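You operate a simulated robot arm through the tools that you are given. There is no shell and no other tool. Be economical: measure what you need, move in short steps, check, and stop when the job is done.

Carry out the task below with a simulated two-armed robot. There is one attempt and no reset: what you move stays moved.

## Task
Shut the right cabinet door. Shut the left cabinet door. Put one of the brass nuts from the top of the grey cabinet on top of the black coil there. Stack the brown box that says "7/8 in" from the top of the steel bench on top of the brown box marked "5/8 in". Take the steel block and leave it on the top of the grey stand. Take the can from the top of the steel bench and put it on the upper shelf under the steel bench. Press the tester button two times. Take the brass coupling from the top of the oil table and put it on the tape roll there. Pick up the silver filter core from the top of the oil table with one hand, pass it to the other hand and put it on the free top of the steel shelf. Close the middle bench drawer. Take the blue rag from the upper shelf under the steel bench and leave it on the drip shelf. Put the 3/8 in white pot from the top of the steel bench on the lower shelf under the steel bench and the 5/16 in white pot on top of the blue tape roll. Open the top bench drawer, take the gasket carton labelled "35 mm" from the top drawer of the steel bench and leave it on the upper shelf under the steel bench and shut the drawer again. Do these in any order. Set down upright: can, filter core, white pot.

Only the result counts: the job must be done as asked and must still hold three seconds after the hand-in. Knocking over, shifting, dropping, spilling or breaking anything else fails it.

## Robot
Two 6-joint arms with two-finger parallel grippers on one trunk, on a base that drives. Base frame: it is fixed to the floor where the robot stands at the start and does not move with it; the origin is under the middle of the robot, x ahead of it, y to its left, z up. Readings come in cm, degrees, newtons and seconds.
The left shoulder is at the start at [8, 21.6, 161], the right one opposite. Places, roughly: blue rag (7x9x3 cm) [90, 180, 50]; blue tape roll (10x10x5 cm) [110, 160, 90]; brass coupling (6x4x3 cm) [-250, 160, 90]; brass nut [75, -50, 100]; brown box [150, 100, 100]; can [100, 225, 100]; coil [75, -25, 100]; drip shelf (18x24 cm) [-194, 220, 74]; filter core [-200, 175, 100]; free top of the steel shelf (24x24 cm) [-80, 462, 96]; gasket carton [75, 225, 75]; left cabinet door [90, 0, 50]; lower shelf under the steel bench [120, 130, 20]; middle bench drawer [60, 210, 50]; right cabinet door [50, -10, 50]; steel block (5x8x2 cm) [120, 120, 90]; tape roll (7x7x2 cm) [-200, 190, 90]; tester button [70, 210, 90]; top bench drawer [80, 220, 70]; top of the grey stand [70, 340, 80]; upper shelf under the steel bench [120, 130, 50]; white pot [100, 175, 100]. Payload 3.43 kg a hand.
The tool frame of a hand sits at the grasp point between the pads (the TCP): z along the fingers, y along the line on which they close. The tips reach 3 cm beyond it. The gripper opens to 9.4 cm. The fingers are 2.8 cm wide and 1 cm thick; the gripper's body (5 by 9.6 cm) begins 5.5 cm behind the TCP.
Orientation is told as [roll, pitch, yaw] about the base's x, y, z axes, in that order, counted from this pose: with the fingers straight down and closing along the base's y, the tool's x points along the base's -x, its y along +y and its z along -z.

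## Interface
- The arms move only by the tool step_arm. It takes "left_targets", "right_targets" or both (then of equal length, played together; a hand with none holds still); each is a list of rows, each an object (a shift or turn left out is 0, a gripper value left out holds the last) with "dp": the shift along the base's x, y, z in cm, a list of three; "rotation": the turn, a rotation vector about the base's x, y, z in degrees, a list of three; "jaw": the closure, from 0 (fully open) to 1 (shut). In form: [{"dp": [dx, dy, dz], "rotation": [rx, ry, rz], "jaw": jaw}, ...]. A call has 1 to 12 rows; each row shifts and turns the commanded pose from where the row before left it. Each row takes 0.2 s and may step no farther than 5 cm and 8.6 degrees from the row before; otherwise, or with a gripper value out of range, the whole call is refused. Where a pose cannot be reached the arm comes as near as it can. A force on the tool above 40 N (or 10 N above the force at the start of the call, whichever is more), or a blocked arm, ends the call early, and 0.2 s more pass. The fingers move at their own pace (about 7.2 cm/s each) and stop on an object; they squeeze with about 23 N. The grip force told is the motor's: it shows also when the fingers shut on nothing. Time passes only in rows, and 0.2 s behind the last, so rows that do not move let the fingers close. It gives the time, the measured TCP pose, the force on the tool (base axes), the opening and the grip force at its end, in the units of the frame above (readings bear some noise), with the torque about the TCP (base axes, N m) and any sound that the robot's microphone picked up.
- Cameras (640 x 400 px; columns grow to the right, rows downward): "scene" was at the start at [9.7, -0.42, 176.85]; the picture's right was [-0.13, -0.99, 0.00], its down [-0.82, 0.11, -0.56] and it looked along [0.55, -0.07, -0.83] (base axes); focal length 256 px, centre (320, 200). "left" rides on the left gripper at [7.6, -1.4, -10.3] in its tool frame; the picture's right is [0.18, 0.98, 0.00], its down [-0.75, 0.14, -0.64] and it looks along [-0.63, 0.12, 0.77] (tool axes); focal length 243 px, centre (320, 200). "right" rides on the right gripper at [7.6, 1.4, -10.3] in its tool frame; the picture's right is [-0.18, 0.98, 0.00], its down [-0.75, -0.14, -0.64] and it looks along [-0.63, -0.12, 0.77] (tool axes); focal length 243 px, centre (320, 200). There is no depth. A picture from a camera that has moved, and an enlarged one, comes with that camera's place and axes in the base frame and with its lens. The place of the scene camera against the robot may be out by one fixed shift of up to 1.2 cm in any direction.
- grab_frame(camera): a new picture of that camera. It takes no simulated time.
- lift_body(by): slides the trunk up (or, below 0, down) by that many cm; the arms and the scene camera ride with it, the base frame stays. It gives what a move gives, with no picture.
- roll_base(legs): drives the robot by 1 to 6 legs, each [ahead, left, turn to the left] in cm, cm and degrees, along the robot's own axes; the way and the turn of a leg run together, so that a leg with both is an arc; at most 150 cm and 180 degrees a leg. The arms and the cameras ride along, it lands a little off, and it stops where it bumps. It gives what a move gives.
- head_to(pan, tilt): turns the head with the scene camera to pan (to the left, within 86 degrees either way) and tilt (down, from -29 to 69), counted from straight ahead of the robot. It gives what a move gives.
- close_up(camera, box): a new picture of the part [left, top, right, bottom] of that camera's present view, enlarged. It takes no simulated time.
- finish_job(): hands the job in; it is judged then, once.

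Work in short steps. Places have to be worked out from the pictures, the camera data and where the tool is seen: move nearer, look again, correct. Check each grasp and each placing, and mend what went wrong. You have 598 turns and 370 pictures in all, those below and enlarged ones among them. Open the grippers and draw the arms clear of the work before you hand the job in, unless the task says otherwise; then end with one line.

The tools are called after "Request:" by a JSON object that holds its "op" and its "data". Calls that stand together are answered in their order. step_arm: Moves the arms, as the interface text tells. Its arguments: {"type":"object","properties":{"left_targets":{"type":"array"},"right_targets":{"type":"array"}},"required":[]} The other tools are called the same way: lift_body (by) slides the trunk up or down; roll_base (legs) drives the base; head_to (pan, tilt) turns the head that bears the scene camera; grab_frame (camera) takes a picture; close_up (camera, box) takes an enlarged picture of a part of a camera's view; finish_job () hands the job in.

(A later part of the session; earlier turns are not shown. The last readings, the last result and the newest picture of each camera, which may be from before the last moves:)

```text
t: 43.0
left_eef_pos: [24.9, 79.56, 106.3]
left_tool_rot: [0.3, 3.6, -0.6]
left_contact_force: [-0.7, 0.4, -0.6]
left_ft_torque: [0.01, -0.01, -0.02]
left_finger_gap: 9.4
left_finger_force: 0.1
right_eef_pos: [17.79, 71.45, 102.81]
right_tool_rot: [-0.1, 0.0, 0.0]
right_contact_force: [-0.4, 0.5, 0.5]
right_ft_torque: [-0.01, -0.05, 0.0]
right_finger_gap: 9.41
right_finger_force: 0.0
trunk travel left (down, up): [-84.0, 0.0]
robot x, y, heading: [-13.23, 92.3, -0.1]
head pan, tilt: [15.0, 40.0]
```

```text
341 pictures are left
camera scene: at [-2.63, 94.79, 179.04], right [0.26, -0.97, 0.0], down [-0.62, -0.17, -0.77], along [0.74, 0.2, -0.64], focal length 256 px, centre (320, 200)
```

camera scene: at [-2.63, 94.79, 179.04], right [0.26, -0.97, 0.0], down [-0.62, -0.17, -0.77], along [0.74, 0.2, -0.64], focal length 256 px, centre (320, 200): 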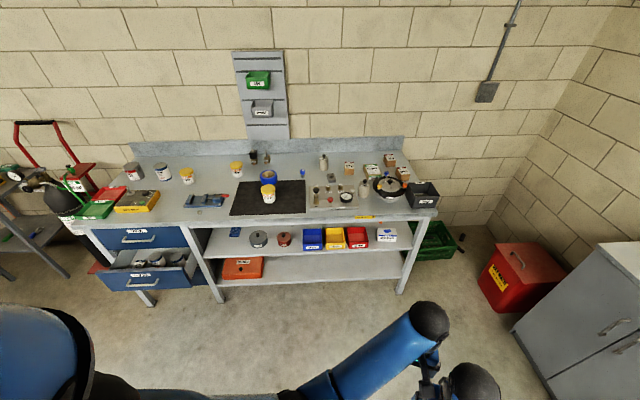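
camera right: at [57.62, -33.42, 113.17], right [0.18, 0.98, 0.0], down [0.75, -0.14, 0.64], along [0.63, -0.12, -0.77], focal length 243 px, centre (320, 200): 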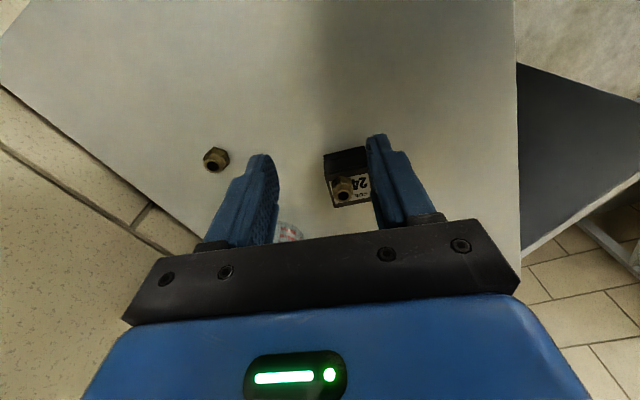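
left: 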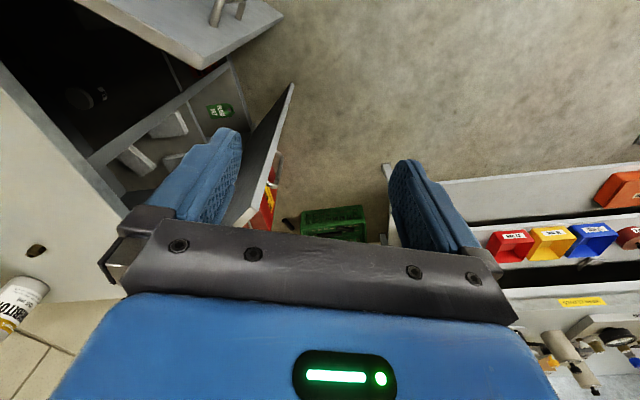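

A good overview. I zoom on the bench top parts to identify labels.

Request:
{"op": "close_up", "data": {"camera": "scene", "box": [60, 130, 220, 230]}}

Request:
{"op": "close_up", "data": {"camera": "scene", "box": [200, 140, 330, 230]}}

Request:
{"op": "close_up", "data": {"camera": "scene", "box": [300, 140, 440, 230]}}

Request:
{"op": "close_up", "data": {"camera": "scene", "box": [60, 210, 430, 310]}}

```text
4.00 times, centred on (140, 180) of scene
camera zoom: at [-2.63, 94.79, 179.04], right [0.26, -0.97, 0.0], down [-0.62, -0.17, -0.77], along [0.74, 0.2, -0.64], focal length 1026 px, centre (1040, 280)
```

zoom: 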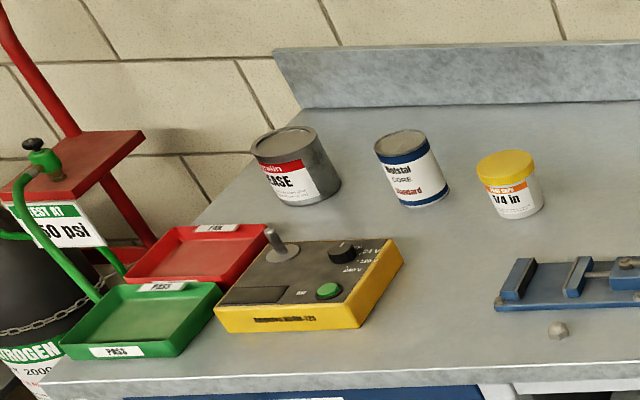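

```text
4.44 times, centred on (265, 185) of scene
camera zoom: at [-2.63, 94.79, 179.04], right [0.26, -0.97, 0.0], down [-0.62, -0.17, -0.77], along [0.74, 0.2, -0.64], focal length 1140 px, centre (564, 267)
```

zoom: 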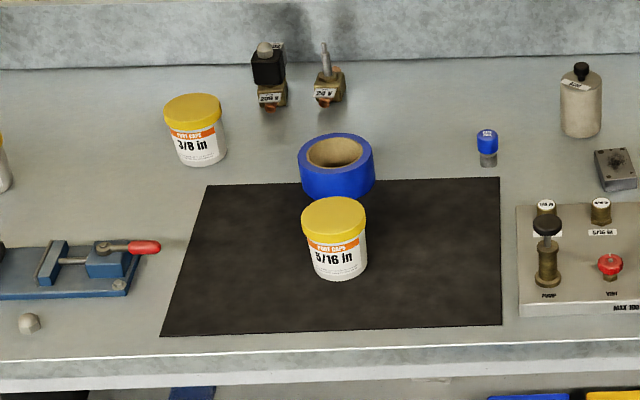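

```text
4.44 times, centred on (370, 185) of scene
camera zoom: at [-2.63, 94.79, 179.04], right [0.26, -0.97, 0.0], down [-0.62, -0.17, -0.77], along [0.74, 0.2, -0.64], focal length 1140 px, centre (98, 267)
```

zoom: 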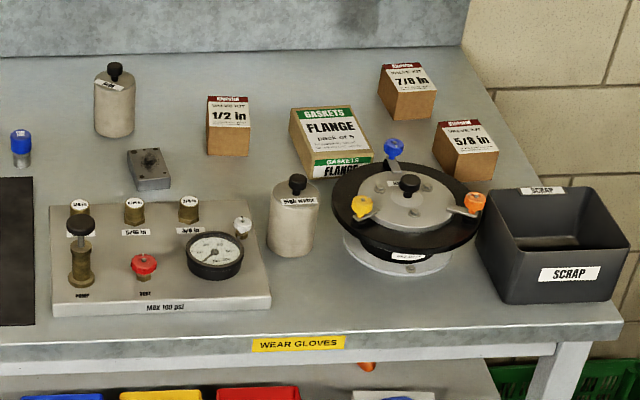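

```text
1.73 times, centred on (245, 260) of scene
camera zoom: at [-2.63, 94.79, 179.04], right [0.26, -0.97, 0.0], down [-0.62, -0.17, -0.77], along [0.74, 0.2, -0.64], focal length 444 px, centre (450, 96)
```

zoom: 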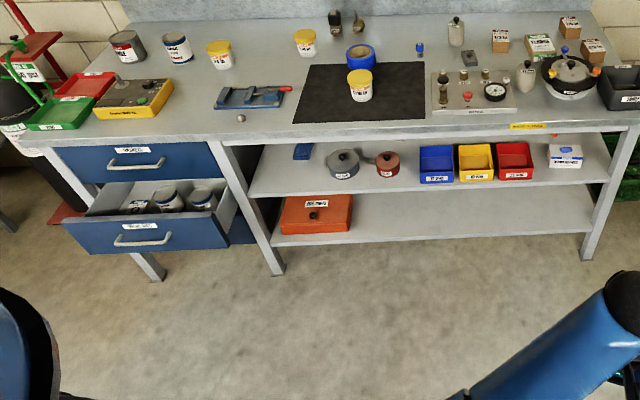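

The bench runs about 19° rotated; boxes 7/8 in and 5/8 in sit at its right end near (146,89) and (131,81). I turn to face the bench squarely and drive in front of that end.

Request:
{"op": "roll_base", "data": {"legs": [[0, 0, 19], [0, -42, 0], [58, 0, 0]]}}

Request:
{"op": "head_to", "data": {"pan": -15, "tilt": 50}}

Request:
{"op": "grab_frame", "data": {"camera": "scene"}}

```text
t: 49.5
left_eef_pos: [94.89, 72.57, 106.37]
left_tool_rot: [0.2, 3.5, 18.5]
left_contact_force: [-0.5, -0.4, 0.0]
left_ft_torque: [0.02, -0.02, 0.0]
left_finger_gap: 9.4
left_finger_force: 0.0
right_eef_pos: [90.9, 62.64, 102.93]
right_tool_rot: [0.1, 0.0, 19.0]
right_contact_force: [-0.4, -0.1, 0.6]
right_ft_torque: [-0.03, 0.02, -0.04]
right_finger_gap: 9.41
right_finger_force: 0.0
trunk travel left (down, up): [-84.0, 0.0]
robot x, y, heading: [54.67, 71.78, 19.1]
head pan, tilt: [15.0, 40.0]
```

```text
t: 50.5
left_eef_pos: [95.04, 72.67, 106.23]
left_tool_rot: [0.3, 3.6, 18.5]
left_contact_force: [0.6, -0.9, -0.7]
left_ft_torque: [0.01, 0.01, -0.01]
left_finger_gap: 9.39
left_finger_force: 0.2
right_eef_pos: [91.1, 62.61, 102.86]
right_tool_rot: [0.0, 0.1, 19.2]
right_contact_force: [-0.4, -0.4, 0.6]
right_ft_torque: [0.04, 0.01, 0.02]
right_finger_gap: 9.39
right_finger_force: 0.1
trunk travel left (down, up): [-84.0, 0.0]
robot x, y, heading: [54.67, 72.31, 19.1]
head pan, tilt: [-15.0, 50.0]
```

```text
336 pictures are left
camera scene: at [64.88, 74.0, 177.62], right [0.07, -1.0, 0.0], down [-0.76, -0.06, -0.64], along [0.64, 0.05, -0.77], focal length 256 px, centre (320, 200)
```

scene: 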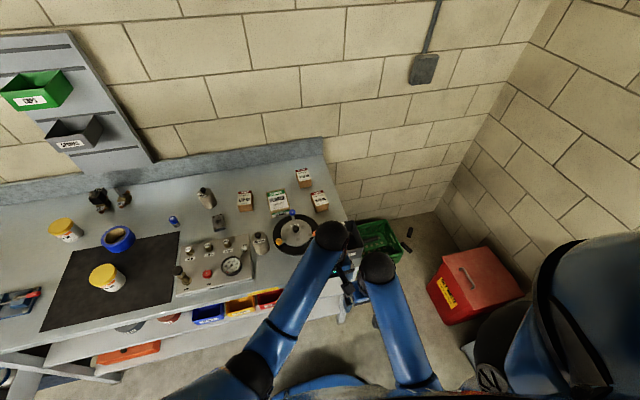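

The hands are close together. I spread the left hand to its side, then move closer to the bench.

Request:
{"op": "step_arm", "data": {"left_targets": [{"dp": [-1.6, 4.7, 0], "rotation": [1.1, -3.3, 0]}, {"dp": [-1.6, 4.7, 0]}, {"dp": [-1.6, 4.7, 0]}, {"dp": [-1.6, 4.7, 0]}]}}

Request:
{"op": "roll_base", "data": {"legs": [[10, 0, 0]]}}

Request:
{"op": "step_arm", "data": {"right_targets": [{"dp": [4.7, 1.6, 0]}, {"dp": [4.7, 1.6, 0]}, {"dp": [4.7, 1.6, 0]}, {"dp": [4.7, 1.6, 0]}, {"dp": [4.7, 1.6, 0]}]}}

Request:
{"op": "grab_frame", "data": {"camera": "right"}}

Request:
{"op": "grab_frame", "data": {"camera": "scene"}}

```text
t: 51.5
left_eef_pos: [88.47, 91.33, 104.24]
left_tool_rot: [0.2, 0.0, 18.6]
left_contact_force: [0.4, 0.5, -0.2]
left_ft_torque: [0.0, -0.02, -0.01]
left_finger_gap: 9.39
left_finger_force: 0.1
left hand out of reach, approached as far as the arm can: row 1, 2, 3, 4
right_eef_pos: [90.84, 62.72, 102.93]
right_tool_rot: [-0.1, 0.0, 19.1]
right_contact_force: [0.6, 0.1, -0.1]
right_ft_torque: [-0.01, -0.05, -0.02]
right_finger_gap: 9.39
right_finger_force: 0.0
trunk travel left (down, up): [-84.0, 0.0]
robot x, y, heading: [54.33, 71.59, 19.2]
head pan, tilt: [-15.0, 50.0]
```

```text
t: 52.6
left_eef_pos: [97.18, 94.41, 104.57]
left_tool_rot: [0.3, -0.4, 18.6]
left_contact_force: [0.2, -0.2, 0.1]
left_ft_torque: [0.01, -0.05, 0.0]
left_finger_gap: 9.42
left_finger_force: 0.1
right_eef_pos: [99.55, 65.62, 103.07]
right_tool_rot: [-0.1, -0.3, 19.0]
right_contact_force: [-0.7, -0.2, 0.3]
right_ft_torque: [0.02, -0.02, 0.04]
right_finger_gap: 9.4
right_finger_force: 0.0
trunk travel left (down, up): [-84.0, 0.0]
robot x, y, heading: [63.93, 75.07, 19.2]
head pan, tilt: [-15.0, 50.0]
```

```text
t: 53.8
left_eef_pos: [97.97, 94.69, 104.08]
left_tool_rot: [0.3, 0.0, 18.5]
left_contact_force: [0.2, 0.0, 0.6]
left_ft_torque: [0.0, 0.01, 0.02]
left_finger_gap: 9.37
left_finger_force: 0.1
right_eef_pos: [124.02, 73.79, 102.63]
right_tool_rot: [-0.1, 0.2, 19.0]
right_contact_force: [-0.2, -0.8, 0.1]
right_ft_torque: [-0.04, 0.0, 0.0]
right_finger_gap: 9.41
right_finger_force: 0.1
trunk travel left (down, up): [-84.0, 0.0]
robot x, y, heading: [63.93, 75.15, 19.3]
head pan, tilt: [-15.0, 50.0]
```

```text
335 pictures are left
camera right: at [116.27, 72.64, 112.8], right [-0.15, 0.99, 0.0], down [0.76, 0.12, 0.64], along [0.63, 0.09, -0.77], focal length 243 px, centre (320, 200)
```

right: 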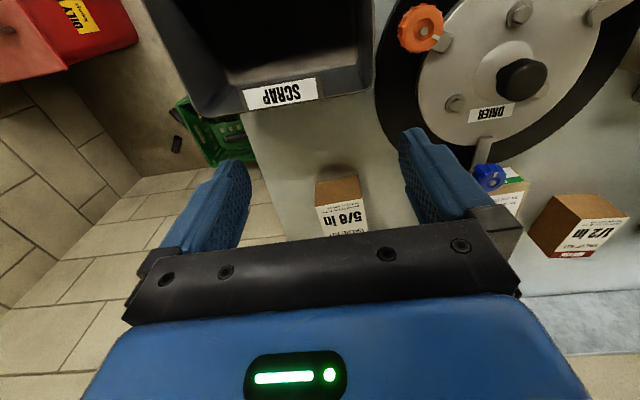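

```text
334 pictures are left
camera scene: at [74.3, 77.32, 177.61], right [0.07, -1.0, 0.0], down [-0.77, -0.06, -0.64], along [0.64, 0.05, -0.77], focal length 256 px, centre (320, 200)
```

scene: 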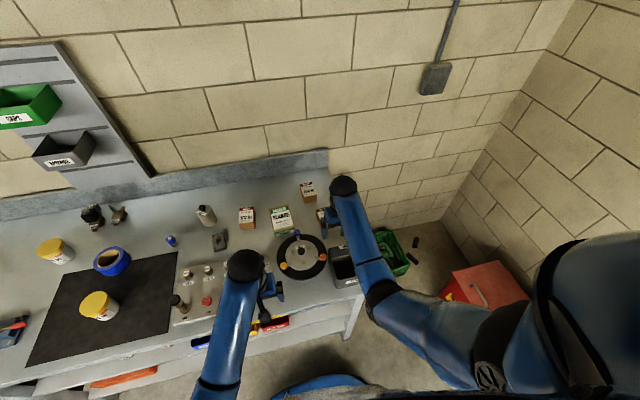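

Good reach. I move the right hand on toward the 7/8 box to see it between the fingers.

Request:
{"op": "step_arm", "data": {"right_targets": [{"dp": [4, 2.4, 0]}, {"dp": [4, 2.4, 0]}, {"dp": [4, 2.4, 0]}]}}

Request:
{"op": "grab_frame", "data": {"camera": "right"}}

```text
t: 54.6
left_eef_pos: [98.02, 94.67, 104.22]
left_tool_rot: [0.2, 0.1, 18.5]
left_contact_force: [-0.3, 0.2, 1.0]
left_ft_torque: [-0.01, 0.02, 0.0]
left_finger_gap: 9.4
left_finger_force: 0.0
right_eef_pos: [135.41, 81.02, 102.6]
right_tool_rot: [-0.1, 0.2, 19.1]
right_contact_force: [0.4, -0.3, -0.5]
right_ft_torque: [0.03, -0.02, 0.01]
right_finger_gap: 9.42
right_finger_force: 0.1
trunk travel left (down, up): [-84.0, 0.0]
robot x, y, heading: [63.82, 75.18, 19.3]
head pan, tilt: [-15.0, 50.0]
```

```text
333 pictures are left
camera right: at [127.81, 79.88, 112.79], right [-0.15, 0.99, 0.0], down [0.76, 0.12, 0.64], along [0.63, 0.09, -0.77], focal length 243 px, centre (320, 200)
```

right: 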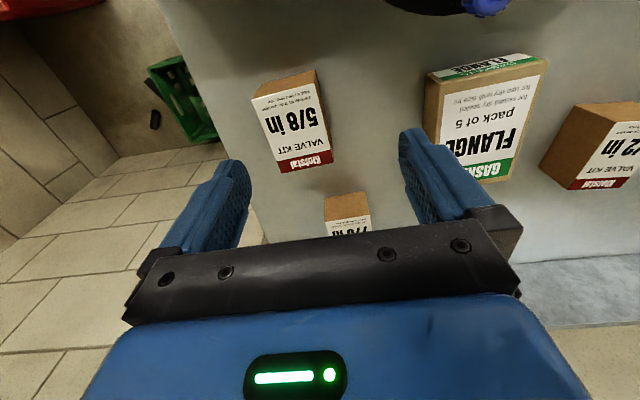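

The 5/8 box is aligned with the bench, top z≈94.5, centre ≈(136.2,79). I pull the left hand back off the bench edge, lower the trunk 7 cm and advance to the 7/8 box.

Request:
{"op": "step_arm", "data": {"left_targets": [{"dp": [-4.7, -1.6, 0]}, {"dp": [-2.8, -1, 0]}]}}

Request:
{"op": "step_arm", "data": {"right_targets": [{"dp": [0, 0, 3]}, {"dp": [3, 1.5, 1]}, {"dp": [3, 1.5, 0]}, {"dp": [3, 1.5, 0]}]}}

Request:
{"op": "lift_body", "data": {"by": -7}}

Request:
{"op": "grab_frame", "data": {"camera": "right"}}

```text
t: 55.2
left_eef_pos: [90.4, 91.78, 104.1]
left_tool_rot: [0.3, -0.1, 18.5]
left_contact_force: [0.2, 0.0, -0.3]
left_ft_torque: [0.03, -0.02, -0.01]
left_finger_gap: 9.43
left_finger_force: 0.1
right_eef_pos: [135.3, 80.95, 102.77]
right_tool_rot: [-0.1, 0.0, 19.2]
right_contact_force: [0.1, -0.3, -0.1]
right_ft_torque: [-0.01, -0.03, 0.0]
right_finger_gap: 9.4
right_finger_force: 0.2
trunk travel left (down, up): [-84.0, 0.0]
robot x, y, heading: [64.07, 75.17, 19.0]
head pan, tilt: [-15.0, 50.0]
```

```text
t: 56.2
left_eef_pos: [90.4, 91.66, 104.12]
left_tool_rot: [0.3, -0.1, 18.5]
left_contact_force: [0.1, 0.1, 0.4]
left_ft_torque: [0.02, -0.01, 0.03]
left_finger_gap: 9.4
left_finger_force: 0.0
right_eef_pos: [138.07, 82.43, 108.14]
right_tool_rot: [0.0, 0.1, 19.1]
right_contact_force: [-0.8, -0.5, 0.0]
right_ft_torque: [0.0, -0.01, -0.01]
right_finger_gap: 9.4
right_finger_force: 0.1
right hand out of reach, approached as far as the arm can: row 2, 3, 4
trunk travel left (down, up): [-84.0, 0.0]
robot x, y, heading: [63.71, 74.84, 18.9]
head pan, tilt: [-15.0, 50.0]
```

```text
t: 57.3
left_eef_pos: [90.5, 91.89, 97.07]
left_tool_rot: [0.3, -0.1, 18.6]
left_contact_force: [-1.3, 0.3, -0.4]
left_ft_torque: [0.01, 0.01, 0.0]
left_finger_gap: 9.4
left_finger_force: 0.1
right_eef_pos: [138.12, 82.5, 101.08]
right_tool_rot: [-0.1, 0.2, 19.1]
right_contact_force: [0.8, 0.7, 0.8]
right_ft_torque: [-0.01, 0.0, 0.0]
right_finger_gap: 9.41
right_finger_force: 0.0
trunk travel left (down, up): [-77.0, 7.0]
robot x, y, heading: [63.68, 75.29, 19.3]
head pan, tilt: [-15.0, 50.0]
```

```text
332 pictures are left
camera right: at [130.45, 81.33, 111.28], right [-0.15, 0.99, 0.0], down [0.76, 0.11, 0.64], along [0.63, 0.09, -0.77], focal length 243 px, centre (320, 200)
```

right: 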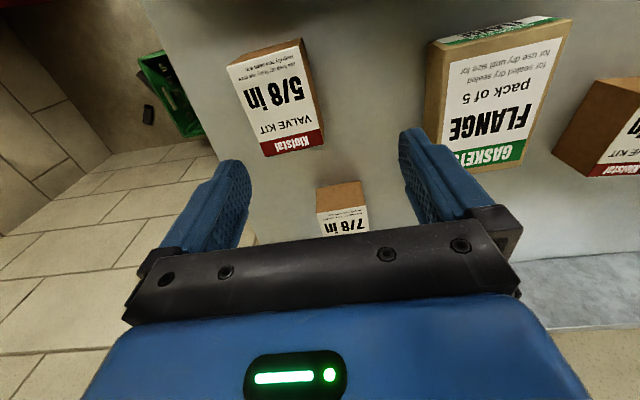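

The arm is at its reach limit. I creep the base 6 cm closer.

Request:
{"op": "roll_base", "data": {"legs": [[6, 0, 0]]}}

Request:
{"op": "grab_frame", "data": {"camera": "right"}}

Request:
{"op": "head_to", "data": {"pan": 0, "tilt": 69}}

Request:
{"op": "grab_frame", "data": {"camera": "scene"}}

```text
t: 58.2
left_eef_pos: [95.14, 93.42, 97.48]
left_tool_rot: [0.4, -0.6, 18.5]
left_contact_force: [-1.0, -0.2, 0.2]
left_ft_torque: [0.01, -0.06, 0.02]
left_finger_gap: 9.38
left_finger_force: 0.0
right_eef_pos: [142.72, 84.08, 101.85]
right_tool_rot: [-0.1, -0.4, 19.1]
right_contact_force: [-1.2, -0.6, 0.6]
right_ft_torque: [0.03, -0.07, -0.01]
right_finger_gap: 9.42
right_finger_force: 0.2
trunk travel left (down, up): [-77.0, 7.0]
robot x, y, heading: [69.57, 77.01, 19.1]
head pan, tilt: [-15.0, 50.0]
```

```text
331 pictures are left
camera right: at [135.01, 82.88, 111.92], right [-0.15, 0.99, 0.0], down [0.75, 0.11, 0.65], along [0.64, 0.1, -0.76], focal length 243 px, centre (320, 200)
```

right: 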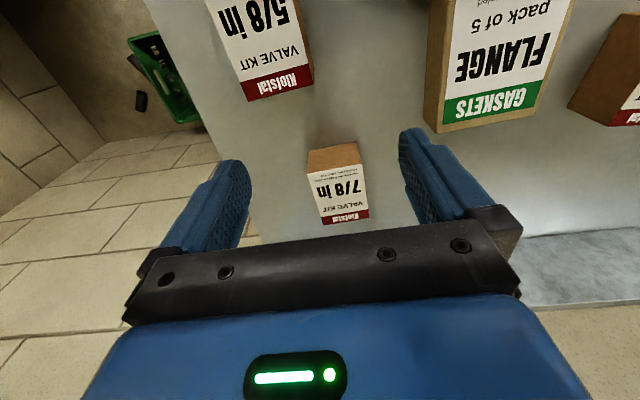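

```text
t: 59.1
left_eef_pos: [95.82, 93.62, 97.07]
left_tool_rot: [0.4, -0.1, 18.5]
left_contact_force: [0.4, 0.2, -0.1]
left_ft_torque: [0.0, -0.02, -0.01]
left_finger_gap: 9.39
left_finger_force: 0.0
right_eef_pos: [143.63, 84.35, 101.06]
right_tool_rot: [-0.1, 0.1, 19.1]
right_contact_force: [-0.4, -0.4, 0.6]
right_ft_torque: [0.01, 0.01, -0.01]
right_finger_gap: 9.42
right_finger_force: 0.0
trunk travel left (down, up): [-77.0, 7.0]
robot x, y, heading: [69.22, 77.16, 19.2]
head pan, tilt: [0.0, 68.8]
```

```text
330 pictures are left
camera scene: at [77.06, 80.4, 168.44], right [0.33, -0.94, 0.0], down [-0.88, -0.31, -0.36], along [0.34, 0.12, -0.93], focal length 256 px, centre (320, 200)
```

scene: 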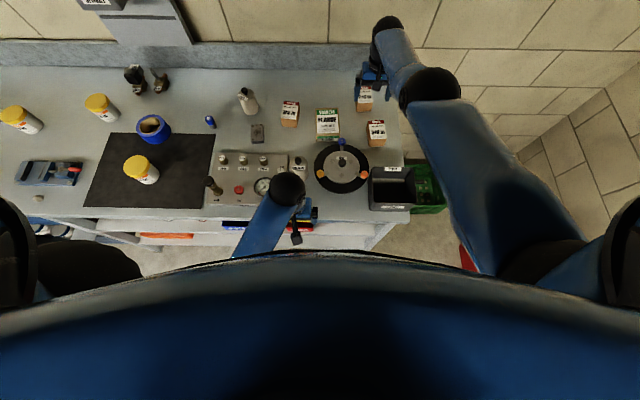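

The base settled. I take a steady picture to fix the 7/8 box position.

Request:
{"op": "close_up", "data": {"camera": "right", "box": [220, 80, 420, 240]}}

```text
2.50 times, centred on (320, 160) of right
camera zoom: at [135.86, 83.19, 111.3], right [-0.15, 0.99, 0.0], down [0.76, 0.11, 0.64], along [0.63, 0.09, -0.77], focal length 606 px, centre (320, 300)
```

zoom: 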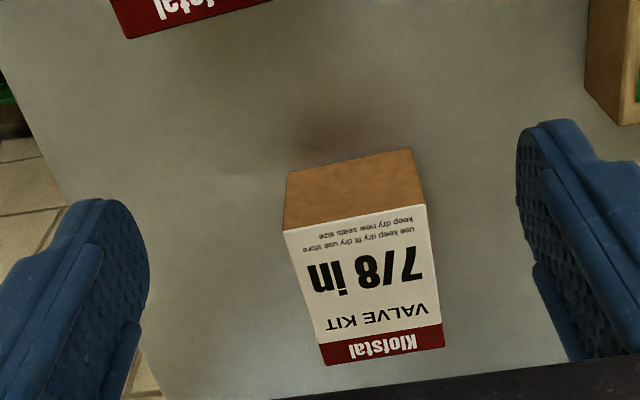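

The 7/8 box centre is ≈(150,87), top ≈93.3, aligned with the hand. I raise the hand a bit, lower the trunk to gain reach, then advance above it.

Request:
{"op": "step_arm", "data": {"right_targets": [{"dp": [0, 0, 4]}, {"dp": [0, 0, 4]}]}}

Request:
{"op": "lift_body", "data": {"by": -10}}

Request:
{"op": "step_arm", "data": {"right_targets": [{"dp": [2.1, 0.9, 0]}, {"dp": [2.1, 0.9, 0]}, {"dp": [1.7, 0.8, 0]}]}}

Request:
{"op": "grab_frame", "data": {"camera": "right"}}

```text
t: 59.7
left_eef_pos: [95.78, 93.65, 97.16]
left_tool_rot: [0.2, -0.1, 18.5]
left_contact_force: [0.1, -0.1, 0.4]
left_ft_torque: [0.01, 0.0, 0.0]
left_finger_gap: 9.4
left_finger_force: 0.1
right_eef_pos: [143.34, 84.27, 109.05]
right_tool_rot: [-0.1, 0.2, 19.1]
right_contact_force: [0.1, 0.3, 0.1]
right_ft_torque: [-0.01, -0.01, 0.03]
right_finger_gap: 9.4
right_finger_force: 0.0
trunk travel left (down, up): [-77.0, 7.0]
robot x, y, heading: [69.09, 77.13, 19.4]
head pan, tilt: [0.0, 68.8]
```

```text
t: 61.0
left_eef_pos: [95.95, 93.62, 87.08]
left_tool_rot: [0.3, 0.1, 18.5]
left_contact_force: [-0.2, 0.0, 0.1]
left_ft_torque: [0.02, 0.01, -0.01]
left_finger_gap: 9.4
left_finger_force: 0.1
right_eef_pos: [143.63, 84.33, 99.01]
right_tool_rot: [-0.1, 0.1, 19.1]
right_contact_force: [0.1, 1.5, -0.5]
right_ft_torque: [-0.04, 0.0, -0.03]
right_finger_gap: 9.41
right_finger_force: 0.1
trunk travel left (down, up): [-67.0, 17.0]
robot x, y, heading: [69.25, 77.21, 19.2]
head pan, tilt: [0.0, 68.8]
```

```text
t: 61.8
left_eef_pos: [95.98, 93.57, 87.22]
left_tool_rot: [0.4, 0.0, 18.5]
left_contact_force: [-0.8, -0.8, -0.1]
left_ft_torque: [-0.04, -0.02, 0.03]
left_finger_gap: 9.41
left_finger_force: 0.1
right_eef_pos: [145.83, 85.37, 99.57]
right_tool_rot: [0.1, 0.1, 19.1]
right_contact_force: [-0.6, 0.0, -0.9]
right_ft_torque: [-0.01, 0.0, -0.01]
right_finger_gap: 9.42
right_finger_force: 0.0
right hand out of reach, approached as far as the arm can: row 2, 3
trunk travel left (down, up): [-67.0, 17.0]
robot x, y, heading: [69.5, 76.87, 19.6]
head pan, tilt: [0.0, 68.8]
```

```text
328 pictures are left
camera right: at [138.06, 84.13, 109.76], right [-0.15, 0.99, 0.0], down [0.76, 0.11, 0.64], along [0.63, 0.09, -0.77], focal length 243 px, centre (320, 200)
```

right: 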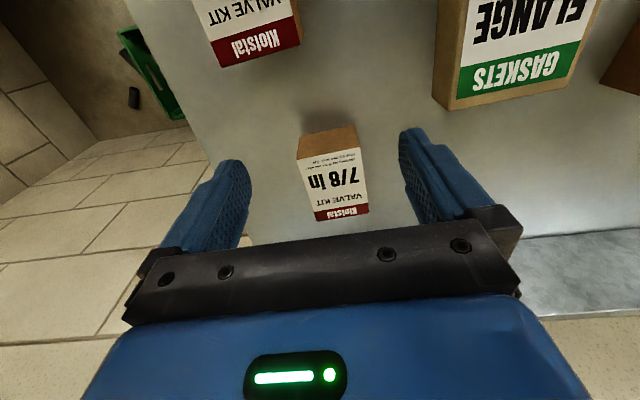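

Reach limit is ~76 cm from the axis. I pull the left hand well back and drive 5 cm closer.

Request:
{"op": "step_arm", "data": {"left_targets": [{"dp": [-4.7, -1.6, 0]}, {"dp": [-4.7, -1.6, 0]}]}}

Request:
{"op": "roll_base", "data": {"legs": [[5, 0, 0]]}}

Request:
{"op": "step_arm", "data": {"right_targets": [{}, {}]}}

Request:
{"op": "grab_frame", "data": {"camera": "right"}}

```text
t: 62.4
left_eef_pos: [86.29, 90.63, 87.09]
left_tool_rot: [0.1, -0.1, 18.4]
left_contact_force: [0.0, -0.2, -0.2]
left_ft_torque: [0.01, -0.02, 0.0]
left_finger_gap: 9.4
left_finger_force: 0.1
right_eef_pos: [145.59, 85.47, 99.59]
right_tool_rot: [-0.1, 0.0, 19.1]
right_contact_force: [0.2, -0.7, 0.6]
right_ft_torque: [-0.02, 0.01, -0.02]
right_finger_gap: 9.41
right_finger_force: 0.1
trunk travel left (down, up): [-67.0, 17.0]
robot x, y, heading: [69.42, 76.87, 19.1]
head pan, tilt: [0.0, 68.8]
```

```text
t: 63.3
left_eef_pos: [90.68, 91.93, 87.24]
left_tool_rot: [0.2, -0.4, 18.5]
left_contact_force: [0.0, -0.5, -0.2]
left_ft_torque: [0.05, -0.05, -0.02]
left_finger_gap: 9.38
left_finger_force: 0.1
right_eef_pos: [149.76, 86.67, 100.03]
right_tool_rot: [-0.1, -0.3, 19.0]
right_contact_force: [-1.0, -0.7, 0.4]
right_ft_torque: [0.02, -0.05, -0.05]
right_finger_gap: 9.39
right_finger_force: 0.0
trunk travel left (down, up): [-67.0, 17.0]
robot x, y, heading: [74.31, 78.46, 19.2]
head pan, tilt: [0.0, 68.8]
```

```text
t: 63.9
left_eef_pos: [90.93, 92.07, 86.95]
left_tool_rot: [0.3, -0.1, 18.6]
left_contact_force: [-0.5, 0.1, 0.0]
left_ft_torque: [0.01, -0.01, 0.0]
left_finger_gap: 9.4
left_finger_force: 0.1
right_eef_pos: [150.1, 86.87, 99.68]
right_tool_rot: [-0.1, -0.1, 19.1]
right_contact_force: [-0.5, -0.2, 0.8]
right_ft_torque: [0.02, -0.05, 0.01]
right_finger_gap: 9.4
right_finger_force: 0.0
trunk travel left (down, up): [-67.0, 17.0]
robot x, y, heading: [73.88, 78.41, 19.2]
head pan, tilt: [0.0, 68.8]
```

```text
327 pictures are left
camera right: at [142.38, 85.66, 109.94], right [-0.15, 0.99, 0.0], down [0.76, 0.11, 0.64], along [0.64, 0.09, -0.77], focal length 243 px, centre (320, 200)
```

right: 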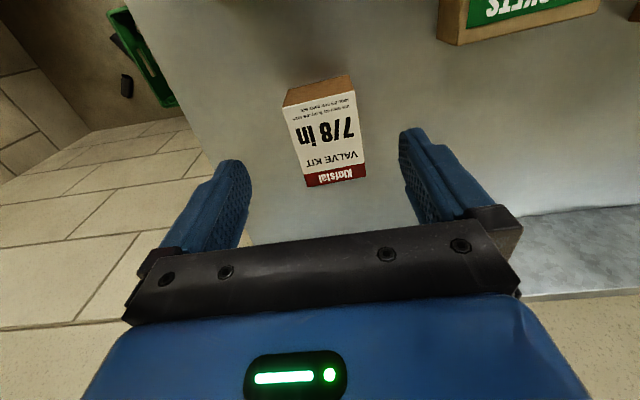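

Now centred above the 7/8 box. I descend ~6.7 cm and close.

Request:
{"op": "step_arm", "data": {"right_targets": [{"dp": [0.2, 0.5, -2.5]}, {"dp": [0, 0, -2.5]}, {"dp": [0, 0, -1.5]}, {"jaw": 0.6}, {"jaw": 1}, {"jaw": 1}, {"jaw": 1}]}}

Request:
{"op": "grab_frame", "data": {"camera": "right"}}

```text
t: 65.5
left_eef_pos: [91.23, 92.07, 86.88]
left_tool_rot: [0.3, 0.0, 18.4]
left_contact_force: [-2.0, -0.1, 1.2]
left_ft_torque: [0.01, -0.02, -0.01]
left_finger_gap: 9.41
left_finger_force: 0.2
right_eef_pos: [149.1, 86.71, 94.17]
right_tool_rot: [-0.1, 0.0, 19.1]
right_contact_force: [-0.3, -0.1, 0.1]
right_ft_torque: [-0.05, -0.03, 0.01]
right_finger_gap: 0.02
right_finger_force: 23.4
right hand out of reach, approached as far as the arm can: row 1, 2
trunk travel left (down, up): [-67.0, 17.0]
robot x, y, heading: [73.92, 78.57, 19.5]
head pan, tilt: [0.0, 68.8]
```

```text
326 pictures are left
camera right: at [141.36, 85.55, 104.43], right [-0.15, 0.99, 0.0], down [0.76, 0.11, 0.64], along [0.63, 0.09, -0.77], focal length 243 px, centre (320, 200)
```

right: 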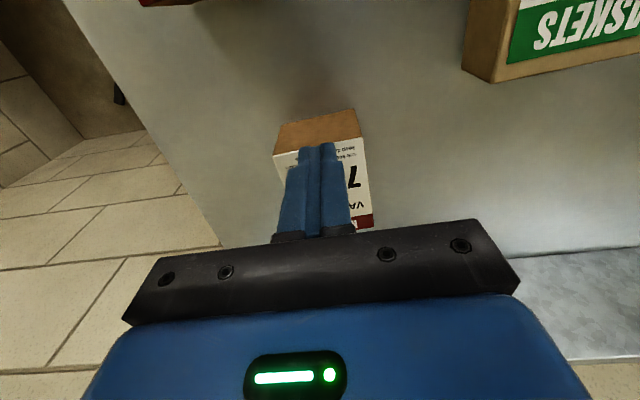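

The fingers shut above the box: its top is really ≈90.5 and bench top ≈85.6. I open, raise, lower the trunk further for reach, and look again.

Request:
{"op": "step_arm", "data": {"right_targets": [{"dp": [0, 0, 5], "jaw": 0}, {"dp": [0, 0, 5]}, {"dp": [0, 0, 2]}], "left_targets": [{"dp": [-2, -0.7, 0]}, {"dp": [-2, -0.7, 0]}, {"dp": [-1, -0.3, 0]}]}}

Request:
{"op": "lift_body", "data": {"by": -13}}

Request:
{"op": "step_arm", "data": {"right_targets": [{"dp": [1, 0.4, 0]}, {"dp": [0.7, 0.2, 0]}]}}

Request:
{"op": "grab_frame", "data": {"camera": "right"}}

```text
t: 65.9
left_eef_pos: [90.14, 91.81, 87.18]
left_tool_rot: [0.2, -1.5, 18.5]
left_contact_force: [27.0, 22.8, 5.2]
left_ft_torque: [-2.82, 3.55, -1.11]
left_finger_gap: 9.4
left_finger_force: 0.1
right_eef_pos: [149.6, 87.03, 98.02]
right_tool_rot: [-0.1, 0.1, 19.2]
right_contact_force: [0.8, -0.1, 0.8]
right_ft_torque: [0.01, 0.02, -0.01]
right_finger_gap: 5.33
right_finger_force: 0.0
right hand out of reach, approached as far as the arm can: row 1
trunk travel left (down, up): [-67.0, 17.0]
robot x, y, heading: [74.25, 78.56, 19.5]
head pan, tilt: [0.0, 68.8]
stopped in row 1 (left hand): the force on the tool passed its limit at 189 N (the readings are from after the stop); the commanded pose is now the measured one
```

```text
t: 66.2
left_eef_pos: [90.44, 91.74, 87.16]
left_tool_rot: [0.1, -1.4, 18.5]
left_contact_force: [7.5, 4.2, 0.4]
left_ft_torque: [-0.5, 0.88, -0.11]
left_finger_gap: 9.41
left_finger_force: 0.1
right_eef_pos: [149.71, 86.98, 97.86]
right_tool_rot: [-0.1, 0.2, 19.1]
right_contact_force: [0.4, -0.1, 1.2]
right_ft_torque: [0.01, 0.0, 0.02]
right_finger_gap: 9.39
right_finger_force: 0.1
trunk travel left (down, up): [-66.8, 17.2]
robot x, y, heading: [74.49, 78.6, 19.2]
head pan, tilt: [0.0, 68.8]
stopped: the force on the tool passed its limit at 52 N (the readings are from after the stop); the commanded pose is now the measured one
```

```text
t: 66.8
left_eef_pos: [90.3, 91.75, 87.1]
left_tool_rot: [0.0, -1.3, 18.5]
left_contact_force: [13.3, 4.5, -3.7]
left_ft_torque: [-0.36, 1.23, 0.17]
left_finger_gap: 9.39
left_finger_force: 0.0
right_eef_pos: [149.88, 86.98, 98.11]
right_tool_rot: [-0.1, 0.1, 19.1]
right_contact_force: [0.1, 0.0, -0.1]
right_ft_torque: [0.01, -0.01, 0.01]
right_finger_gap: 9.41
right_finger_force: 0.0
right hand out of reach, approached as far as the arm can: row 1, 2
trunk travel left (down, up): [-66.8, 17.2]
robot x, y, heading: [74.02, 78.51, 19.1]
head pan, tilt: [0.0, 68.8]
```

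```text
325 pictures are left
camera right: at [142.23, 85.8, 108.37], right [-0.15, 0.99, 0.0], down [0.76, 0.11, 0.64], along [0.63, 0.09, -0.77], focal length 243 px, centre (320, 200)
```

right: 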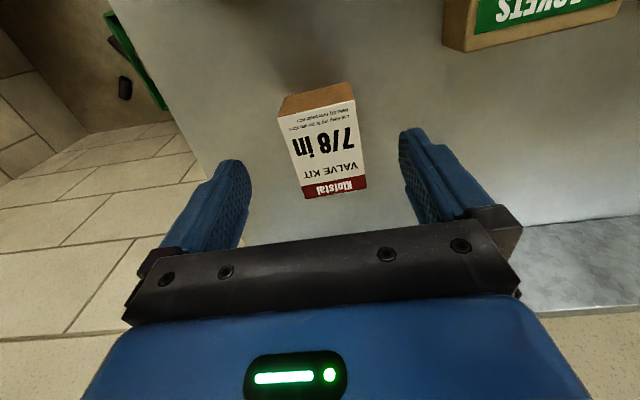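

The left hand is wedged near the robot's own body. I move it forward slightly and out to the left side.

Request:
{"op": "step_arm", "data": {"left_targets": [{"dp": [1, 0.4, 0]}, {"dp": [-1, 4, 0]}, {"dp": [-1.2, 4.2, 0]}, {"dp": [-1.2, 4.2, 0]}, {"dp": [-1.2, 4.2, 0]}]}}

Request:
{"op": "grab_frame", "data": {"camera": "scene"}}

Request:
{"op": "grab_frame", "data": {"camera": "left"}}

```text
t: 68.0
left_eef_pos: [86.7, 108.8, 86.81]
left_tool_rot: [0.2, -1.4, 18.4]
left_contact_force: [0.3, -0.1, -0.4]
left_ft_torque: [-0.03, 0.0, -0.01]
left_finger_gap: 9.38
left_finger_force: 0.1
right_eef_pos: [149.87, 86.94, 97.99]
right_tool_rot: [0.0, 0.1, 19.1]
right_contact_force: [-0.2, -0.4, 0.3]
right_ft_torque: [-0.02, 0.03, -0.01]
right_finger_gap: 9.43
right_finger_force: 0.0
trunk travel left (down, up): [-66.8, 17.2]
robot x, y, heading: [73.85, 78.29, 19.4]
head pan, tilt: [0.0, 68.8]
```

```text
324 pictures are left
camera scene: at [81.89, 81.93, 158.23], right [0.33, -0.94, 0.0], down [-0.88, -0.31, -0.36], along [0.34, 0.12, -0.93], focal length 256 px, centre (320, 200)
```

scene: 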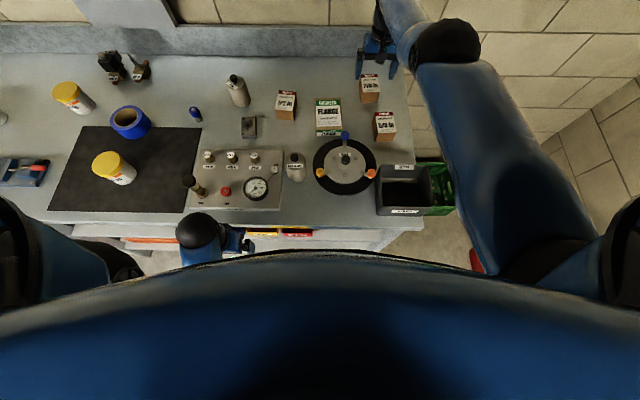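

```text
323 pictures are left
camera left: at [79.64, 104.97, 96.87], right [-0.49, 0.87, 0.0], down [0.66, 0.37, 0.66], along [0.58, 0.32, -0.75], focal length 243 px, centre (320, 200)
```

left: 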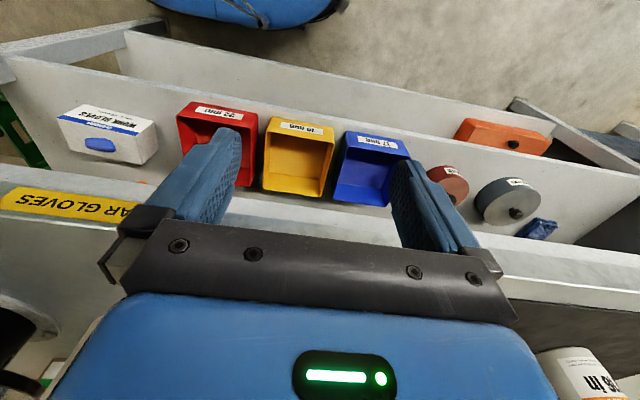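

The left hand is now clear in front of the bench. Lowering the trunk 7.5 cm puts the right fingers straddling the 7/8 box.

Request:
{"op": "lift_body", "data": {"by": -7.5}}

Request:
{"op": "step_arm", "data": {"right_targets": [{"dp": [0.8, 0.3, 0]}, {"dp": [0.5, 0.2, 0]}]}}

Request:
{"op": "grab_frame", "data": {"camera": "right"}}

```text
t: 69.2
left_eef_pos: [86.7, 108.77, 79.42]
left_tool_rot: [0.0, -1.3, 18.4]
left_contact_force: [0.3, -0.3, -1.0]
left_ft_torque: [-0.03, 0.0, 0.0]
left_finger_gap: 9.41
left_finger_force: 0.0
right_eef_pos: [149.89, 86.95, 90.72]
right_tool_rot: [-0.1, 0.0, 19.0]
right_contact_force: [-0.2, 0.0, -0.7]
right_ft_torque: [-0.01, -0.01, -0.01]
right_finger_gap: 9.37
right_finger_force: 0.0
trunk travel left (down, up): [-59.3, 24.7]
robot x, y, heading: [74.25, 79.04, 19.2]
head pan, tilt: [0.0, 68.8]
```

```text
t: 69.8
left_eef_pos: [86.68, 108.84, 79.26]
left_tool_rot: [0.0, -1.4, 18.5]
left_contact_force: [0.3, 0.0, -0.9]
left_ft_torque: [0.02, 0.01, 0.0]
left_finger_gap: 9.43
left_finger_force: 0.0
right_eef_pos: [150.12, 86.98, 90.89]
right_tool_rot: [0.0, 0.1, 19.1]
right_contact_force: [-0.3, -0.2, 0.1]
right_ft_torque: [-0.02, -0.02, -0.01]
right_finger_gap: 9.4
right_finger_force: 0.0
right hand out of reach, approached as far as the arm can: row 1, 2
trunk travel left (down, up): [-59.3, 24.7]
robot x, y, heading: [74.15, 78.64, 19.1]
head pan, tilt: [0.0, 68.8]
```

```text
322 pictures are left
camera right: at [142.45, 85.84, 101.16], right [-0.15, 0.99, 0.0], down [0.76, 0.11, 0.64], along [0.63, 0.09, -0.77], focal length 243 px, centre (320, 200)
```

right: 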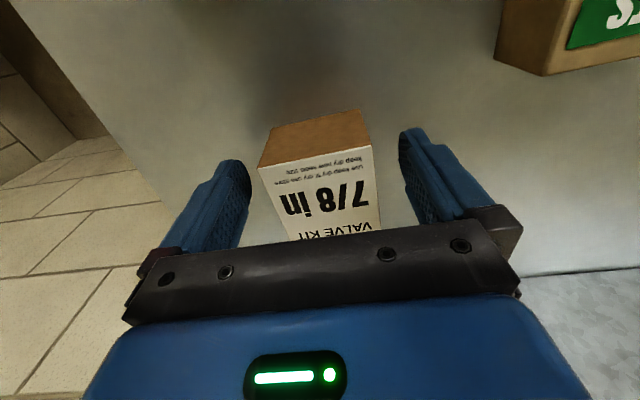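

Fingers straddle the box near its front half. I lower one more centimetre and close.

Request:
{"op": "lift_body", "data": {"by": -1}}

Request:
{"op": "step_arm", "data": {"right_targets": [{"jaw": 0.5}, {"jaw": 1}, {"jaw": 1}, {"jaw": 1}]}}

```text
t: 70.3
left_eef_pos: [86.77, 108.83, 78.32]
left_tool_rot: [-0.1, -1.4, 18.5]
left_contact_force: [-0.2, 0.0, 0.2]
left_ft_torque: [-0.01, -0.02, -0.02]
left_finger_gap: 9.43
left_finger_force: 0.1
right_eef_pos: [150.13, 86.91, 89.84]
right_tool_rot: [-0.1, 0.0, 19.1]
right_contact_force: [-1.0, -0.2, 0.4]
right_ft_torque: [0.02, -0.01, 0.02]
right_finger_gap: 9.4
right_finger_force: 0.0
trunk travel left (down, up): [-58.3, 25.7]
robot x, y, heading: [73.78, 78.72, 19.1]
head pan, tilt: [0.0, 68.8]
```

```text
t: 71.3
left_eef_pos: [86.55, 108.79, 78.29]
left_tool_rot: [0.1, -1.3, 18.5]
left_contact_force: [0.4, 0.0, 0.0]
left_ft_torque: [0.0, 0.02, 0.02]
left_finger_gap: 9.43
left_finger_force: 0.1
right_eef_pos: [150.1, 87.08, 89.96]
right_tool_rot: [-0.1, 0.1, 19.0]
right_contact_force: [-0.3, 0.7, 0.0]
right_ft_torque: [0.05, -0.01, 0.05]
right_finger_gap: 6.27
right_finger_force: 23.1
trunk travel left (down, up): [-58.3, 25.7]
robot x, y, heading: [74.09, 78.59, 19.0]
head pan, tilt: [0.0, 68.8]
```

Gripped (6.3 cm wide). I lift with the trunk and check.

Request:
{"op": "lift_body", "data": {"by": 10}}

Request:
{"op": "grab_frame", "data": {"camera": "right"}}

```text
t: 72.7
left_eef_pos: [86.77, 108.82, 88.38]
left_tool_rot: [-0.1, -1.3, 18.5]
left_contact_force: [-0.2, 0.3, -0.3]
left_ft_torque: [0.01, 0.01, 0.0]
left_finger_gap: 9.41
left_finger_force: 0.1
right_eef_pos: [150.17, 86.97, 99.87]
right_tool_rot: [-0.1, 0.1, 19.1]
right_contact_force: [0.0, -0.5, -1.1]
right_ft_torque: [-0.02, 0.05, -0.02]
right_finger_gap: 6.22
right_finger_force: 22.5
trunk travel left (down, up): [-68.3, 15.7]
robot x, y, heading: [73.64, 78.95, 19.4]
head pan, tilt: [0.0, 68.8]
```

```text
321 pictures are left
camera right: at [142.48, 85.86, 110.14], right [-0.15, 0.99, 0.0], down [0.76, 0.11, 0.64], along [0.63, 0.09, -0.77], focal length 243 px, centre (320, 200)
```

right: 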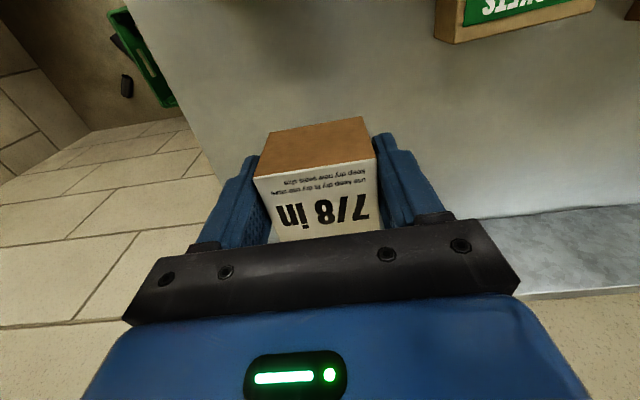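

The box is held; its bottom is ~5.8 cm below the TCP, so bench top ≈84.2 and box tops ≈89.9. I carry it over the 5/8 box.

Request:
{"op": "step_arm", "data": {"right_targets": [{"dp": [-3.6, -2.2, 0]}, {"dp": [-3.6, -2.3, 0]}, {"dp": [-3.5, -2.2, 0]}, {"dp": [-3.5, -2.3, 0]}]}}

Request:
{"op": "grab_frame", "data": {"camera": "right"}}

```text
t: 73.7
left_eef_pos: [86.73, 108.81, 88.34]
left_tool_rot: [0.1, -1.3, 18.4]
left_contact_force: [0.2, 0.1, -0.5]
left_ft_torque: [0.01, 0.02, 0.02]
left_finger_gap: 9.39
left_finger_force: 0.1
right_eef_pos: [150.08, 84.69, 97.21]
right_tool_rot: [-0.1, 0.1, 19.2]
right_contact_force: [0.2, 0.8, -1.8]
right_ft_torque: [-0.03, 0.03, 0.01]
right_finger_gap: 6.21
right_finger_force: 22.8
right hand out of reach, approached as far as the arm can: row 1, 2, 3, 4
trunk travel left (down, up): [-68.3, 15.7]
robot x, y, heading: [73.95, 78.88, 19.1]
head pan, tilt: [0.0, 68.8]
```

```text
320 pictures are left
camera right: at [142.43, 83.39, 107.32], right [-0.15, 0.99, 0.0], down [0.76, 0.11, 0.64], along [0.63, 0.09, -0.77], focal length 243 px, centre (320, 200)
```

right: 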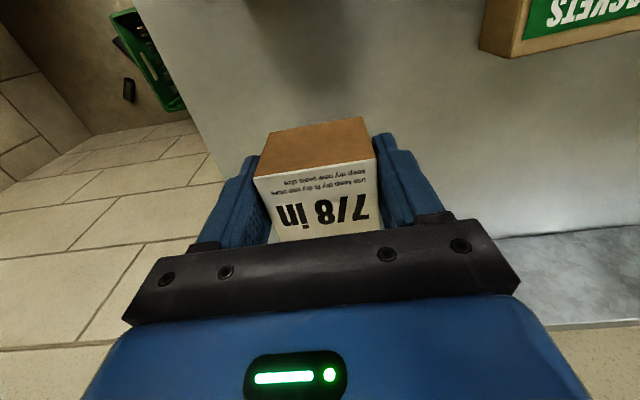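

The arm is stretched straight and stuck at its singularity, so I use the base instead: trunk up a little, then back up 13 cm.

Request:
{"op": "lift_body", "data": {"by": 3}}

Request:
{"op": "roll_base", "data": {"legs": [[-13, 0, 0]]}}

Request:
{"op": "step_arm", "data": {"right_targets": [{"dp": [-1, -0.4, 0]}, {}]}}

Request:
{"op": "grab_frame", "data": {"camera": "right"}}

```text
t: 74.4
left_eef_pos: [86.67, 108.88, 91.39]
left_tool_rot: [0.0, -1.3, 18.6]
left_contact_force: [0.3, 0.3, 0.3]
left_ft_torque: [-0.02, 0.0, 0.02]
left_finger_gap: 9.41
left_finger_force: 0.0
right_eef_pos: [150.21, 84.57, 99.99]
right_tool_rot: [-0.1, 0.0, 19.2]
right_contact_force: [0.2, -0.5, -2.0]
right_ft_torque: [-0.02, 0.01, 0.02]
right_finger_gap: 6.23
right_finger_force: 23.2
trunk travel left (down, up): [-71.3, 12.7]
robot x, y, heading: [74.15, 78.82, 19.3]
head pan, tilt: [0.0, 68.8]
```

```text
t: 75.7
left_eef_pos: [74.72, 104.63, 91.18]
left_tool_rot: [0.0, -1.2, 18.5]
left_contact_force: [0.5, 0.3, -0.5]
left_ft_torque: [-0.01, 0.02, 0.01]
left_finger_gap: 9.4
left_finger_force: 0.1
right_eef_pos: [138.14, 80.5, 99.71]
right_tool_rot: [0.0, 0.2, 19.1]
right_contact_force: [-0.4, -0.5, -2.3]
right_ft_torque: [-0.03, 0.05, -0.05]
right_finger_gap: 6.24
right_finger_force: 22.7
trunk travel left (down, up): [-71.3, 12.7]
robot x, y, heading: [61.76, 74.1, 19.4]
head pan, tilt: [0.0, 68.8]
```

```text
t: 76.3
left_eef_pos: [74.75, 104.72, 91.25]
left_tool_rot: [0.0, -1.2, 18.5]
left_contact_force: [0.4, 0.2, 0.6]
left_ft_torque: [0.03, -0.03, 0.0]
left_finger_gap: 9.39
left_finger_force: 0.0
right_eef_pos: [138.12, 80.39, 99.87]
right_tool_rot: [-0.1, 0.2, 19.1]
right_contact_force: [-0.3, -0.2, -2.3]
right_ft_torque: [-0.05, 0.07, 0.01]
right_finger_gap: 6.23
right_finger_force: 22.8
right hand out of reach, approached as far as the arm can: row 1
trunk travel left (down, up): [-71.3, 12.7]
robot x, y, heading: [61.76, 74.37, 19.2]
head pan, tilt: [0.0, 68.8]
```

```text
319 pictures are left
camera right: at [130.49, 79.3, 110.19], right [-0.15, 0.99, 0.0], down [0.76, 0.12, 0.64], along [0.63, 0.09, -0.77], focal length 243 px, centre (320, 200)
```

right: 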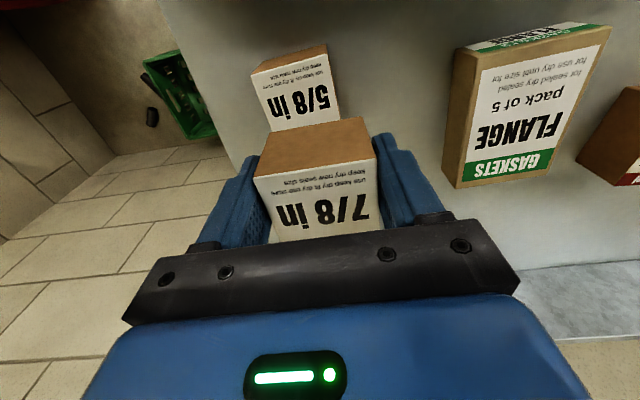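

The 5/8 box is in view below-left. The arm still refuses to retract, so I test a small combined motion to break the singularity.

Request:
{"op": "step_arm", "data": {"right_targets": [{"dp": [-3, -1.0, 0]}, {"dp": [-2, -0.7, 1]}, {}]}}

```text
t: 77.1
left_eef_pos: [74.55, 104.65, 91.29]
left_tool_rot: [0.0, -1.4, 18.4]
left_contact_force: [-0.3, -0.2, 0.0]
left_ft_torque: [0.01, 0.05, -0.01]
left_finger_gap: 9.4
left_finger_force: 0.1
right_eef_pos: [137.67, 80.5, 99.8]
right_tool_rot: [-0.2, 0.2, 19.2]
right_contact_force: [0.3, 0.5, -2.2]
right_ft_torque: [-0.03, 0.04, 0.0]
right_finger_gap: 6.23
right_finger_force: 23.2
right hand out of reach, approached as far as the arm can: row 1, 2
trunk travel left (down, up): [-71.3, 12.7]
robot x, y, heading: [61.46, 74.47, 19.1]
head pan, tilt: [0.0, 68.8]
```

I command a bolder retraction to get the elbow to bend.

Request:
{"op": "step_arm", "data": {"right_targets": [{"dp": [-4.7, -1.6, 0]}, {"dp": [-4.7, -1.6, 0]}]}}

```text
t: 77.7
left_eef_pos: [74.65, 104.57, 91.34]
left_tool_rot: [0.0, -1.3, 18.6]
left_contact_force: [0.3, 0.4, 0.7]
left_ft_torque: [0.03, 0.01, 0.03]
left_finger_gap: 9.43
left_finger_force: 0.0
right_eef_pos: [137.15, 80.69, 97.78]
right_tool_rot: [0.0, 0.3, 19.2]
right_contact_force: [0.7, -0.2, -2.1]
right_ft_torque: [-0.02, 0.05, 0.06]
right_finger_gap: 6.24
right_finger_force: 23.1
right hand out of reach, approached as far as the arm can: row 1, 2
trunk travel left (down, up): [-71.3, 12.7]
robot x, y, heading: [61.49, 74.54, 19.3]
head pan, tilt: [0.0, 68.8]
```

It is slowly unbending. I lift the trunk for clearance and then keep commanding retraction over several rows.

Request:
{"op": "lift_body", "data": {"by": 10}}

Request:
{"op": "step_arm", "data": {"right_targets": [{"dp": [-4.5, -1.5, 0]}, {"dp": [-4.5, -1.5, 0]}, {"dp": [-4.5, -1.5, 0]}, {"dp": [-4.5, -1.5, 0]}]}}

```text
t: 79.0
left_eef_pos: [74.58, 104.44, 101.38]
left_tool_rot: [-0.1, -1.2, 18.4]
left_contact_force: [-0.1, 0.5, 0.2]
left_ft_torque: [0.01, -0.02, 0.0]
left_finger_gap: 9.39
left_finger_force: 0.1
right_eef_pos: [137.08, 80.64, 107.69]
right_tool_rot: [-0.1, 0.3, 19.1]
right_contact_force: [-0.2, 0.1, -2.1]
right_ft_torque: [-0.01, 0.04, 0.01]
right_finger_gap: 6.21
right_finger_force: 22.9
trunk travel left (down, up): [-81.3, 2.7]
robot x, y, heading: [61.83, 74.43, 19.3]
head pan, tilt: [0.0, 68.8]
```

```text
t: 80.0
left_eef_pos: [74.61, 104.5, 101.44]
left_tool_rot: [0.1, -1.3, 18.5]
left_contact_force: [-0.2, -0.5, 0.6]
left_ft_torque: [0.0, -0.03, 0.01]
left_finger_gap: 9.37
left_finger_force: 0.0
right_eef_pos: [135.26, 81.03, 103.25]
right_tool_rot: [-0.1, 0.3, 19.2]
right_contact_force: [-0.3, 1.0, -2.7]
right_ft_torque: [-0.02, 0.07, 0.03]
right_finger_gap: 6.22
right_finger_force: 23.1
right hand out of reach, approached as far as the arm can: row 1, 2, 3, 4
trunk travel left (down, up): [-81.3, 2.7]
robot x, y, heading: [61.41, 74.5, 19.2]
head pan, tilt: [0.0, 68.8]
```

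The arm just slides along its reach sphere. I try a pure upward motion to break the straight elbow.

Request:
{"op": "step_arm", "data": {"right_targets": [{"dp": [-1, -0.3, 4.5]}, {"dp": [-2, -0.7, 4]}, {"dp": [-3, -1, 3]}]}}

```text
t: 80.8
left_eef_pos: [74.52, 104.58, 101.33]
left_tool_rot: [0.1, -1.3, 18.6]
left_contact_force: [0.1, -0.4, -0.1]
left_ft_torque: [0.0, 0.0, 0.03]
left_finger_gap: 9.36
left_finger_force: 0.0
right_eef_pos: [137.56, 82.51, 112.6]
right_tool_rot: [-0.1, 0.4, 19.1]
right_contact_force: [-0.1, 0.5, -2.6]
right_ft_torque: [-0.03, 0.04, -0.01]
right_finger_gap: 6.23
right_finger_force: 23.3
right hand out of reach, approached as far as the arm can: row 1, 2, 3
trunk travel left (down, up): [-81.3, 2.7]
robot x, y, heading: [61.6, 74.55, 19.2]
head pan, tilt: [0.0, 68.8]
```

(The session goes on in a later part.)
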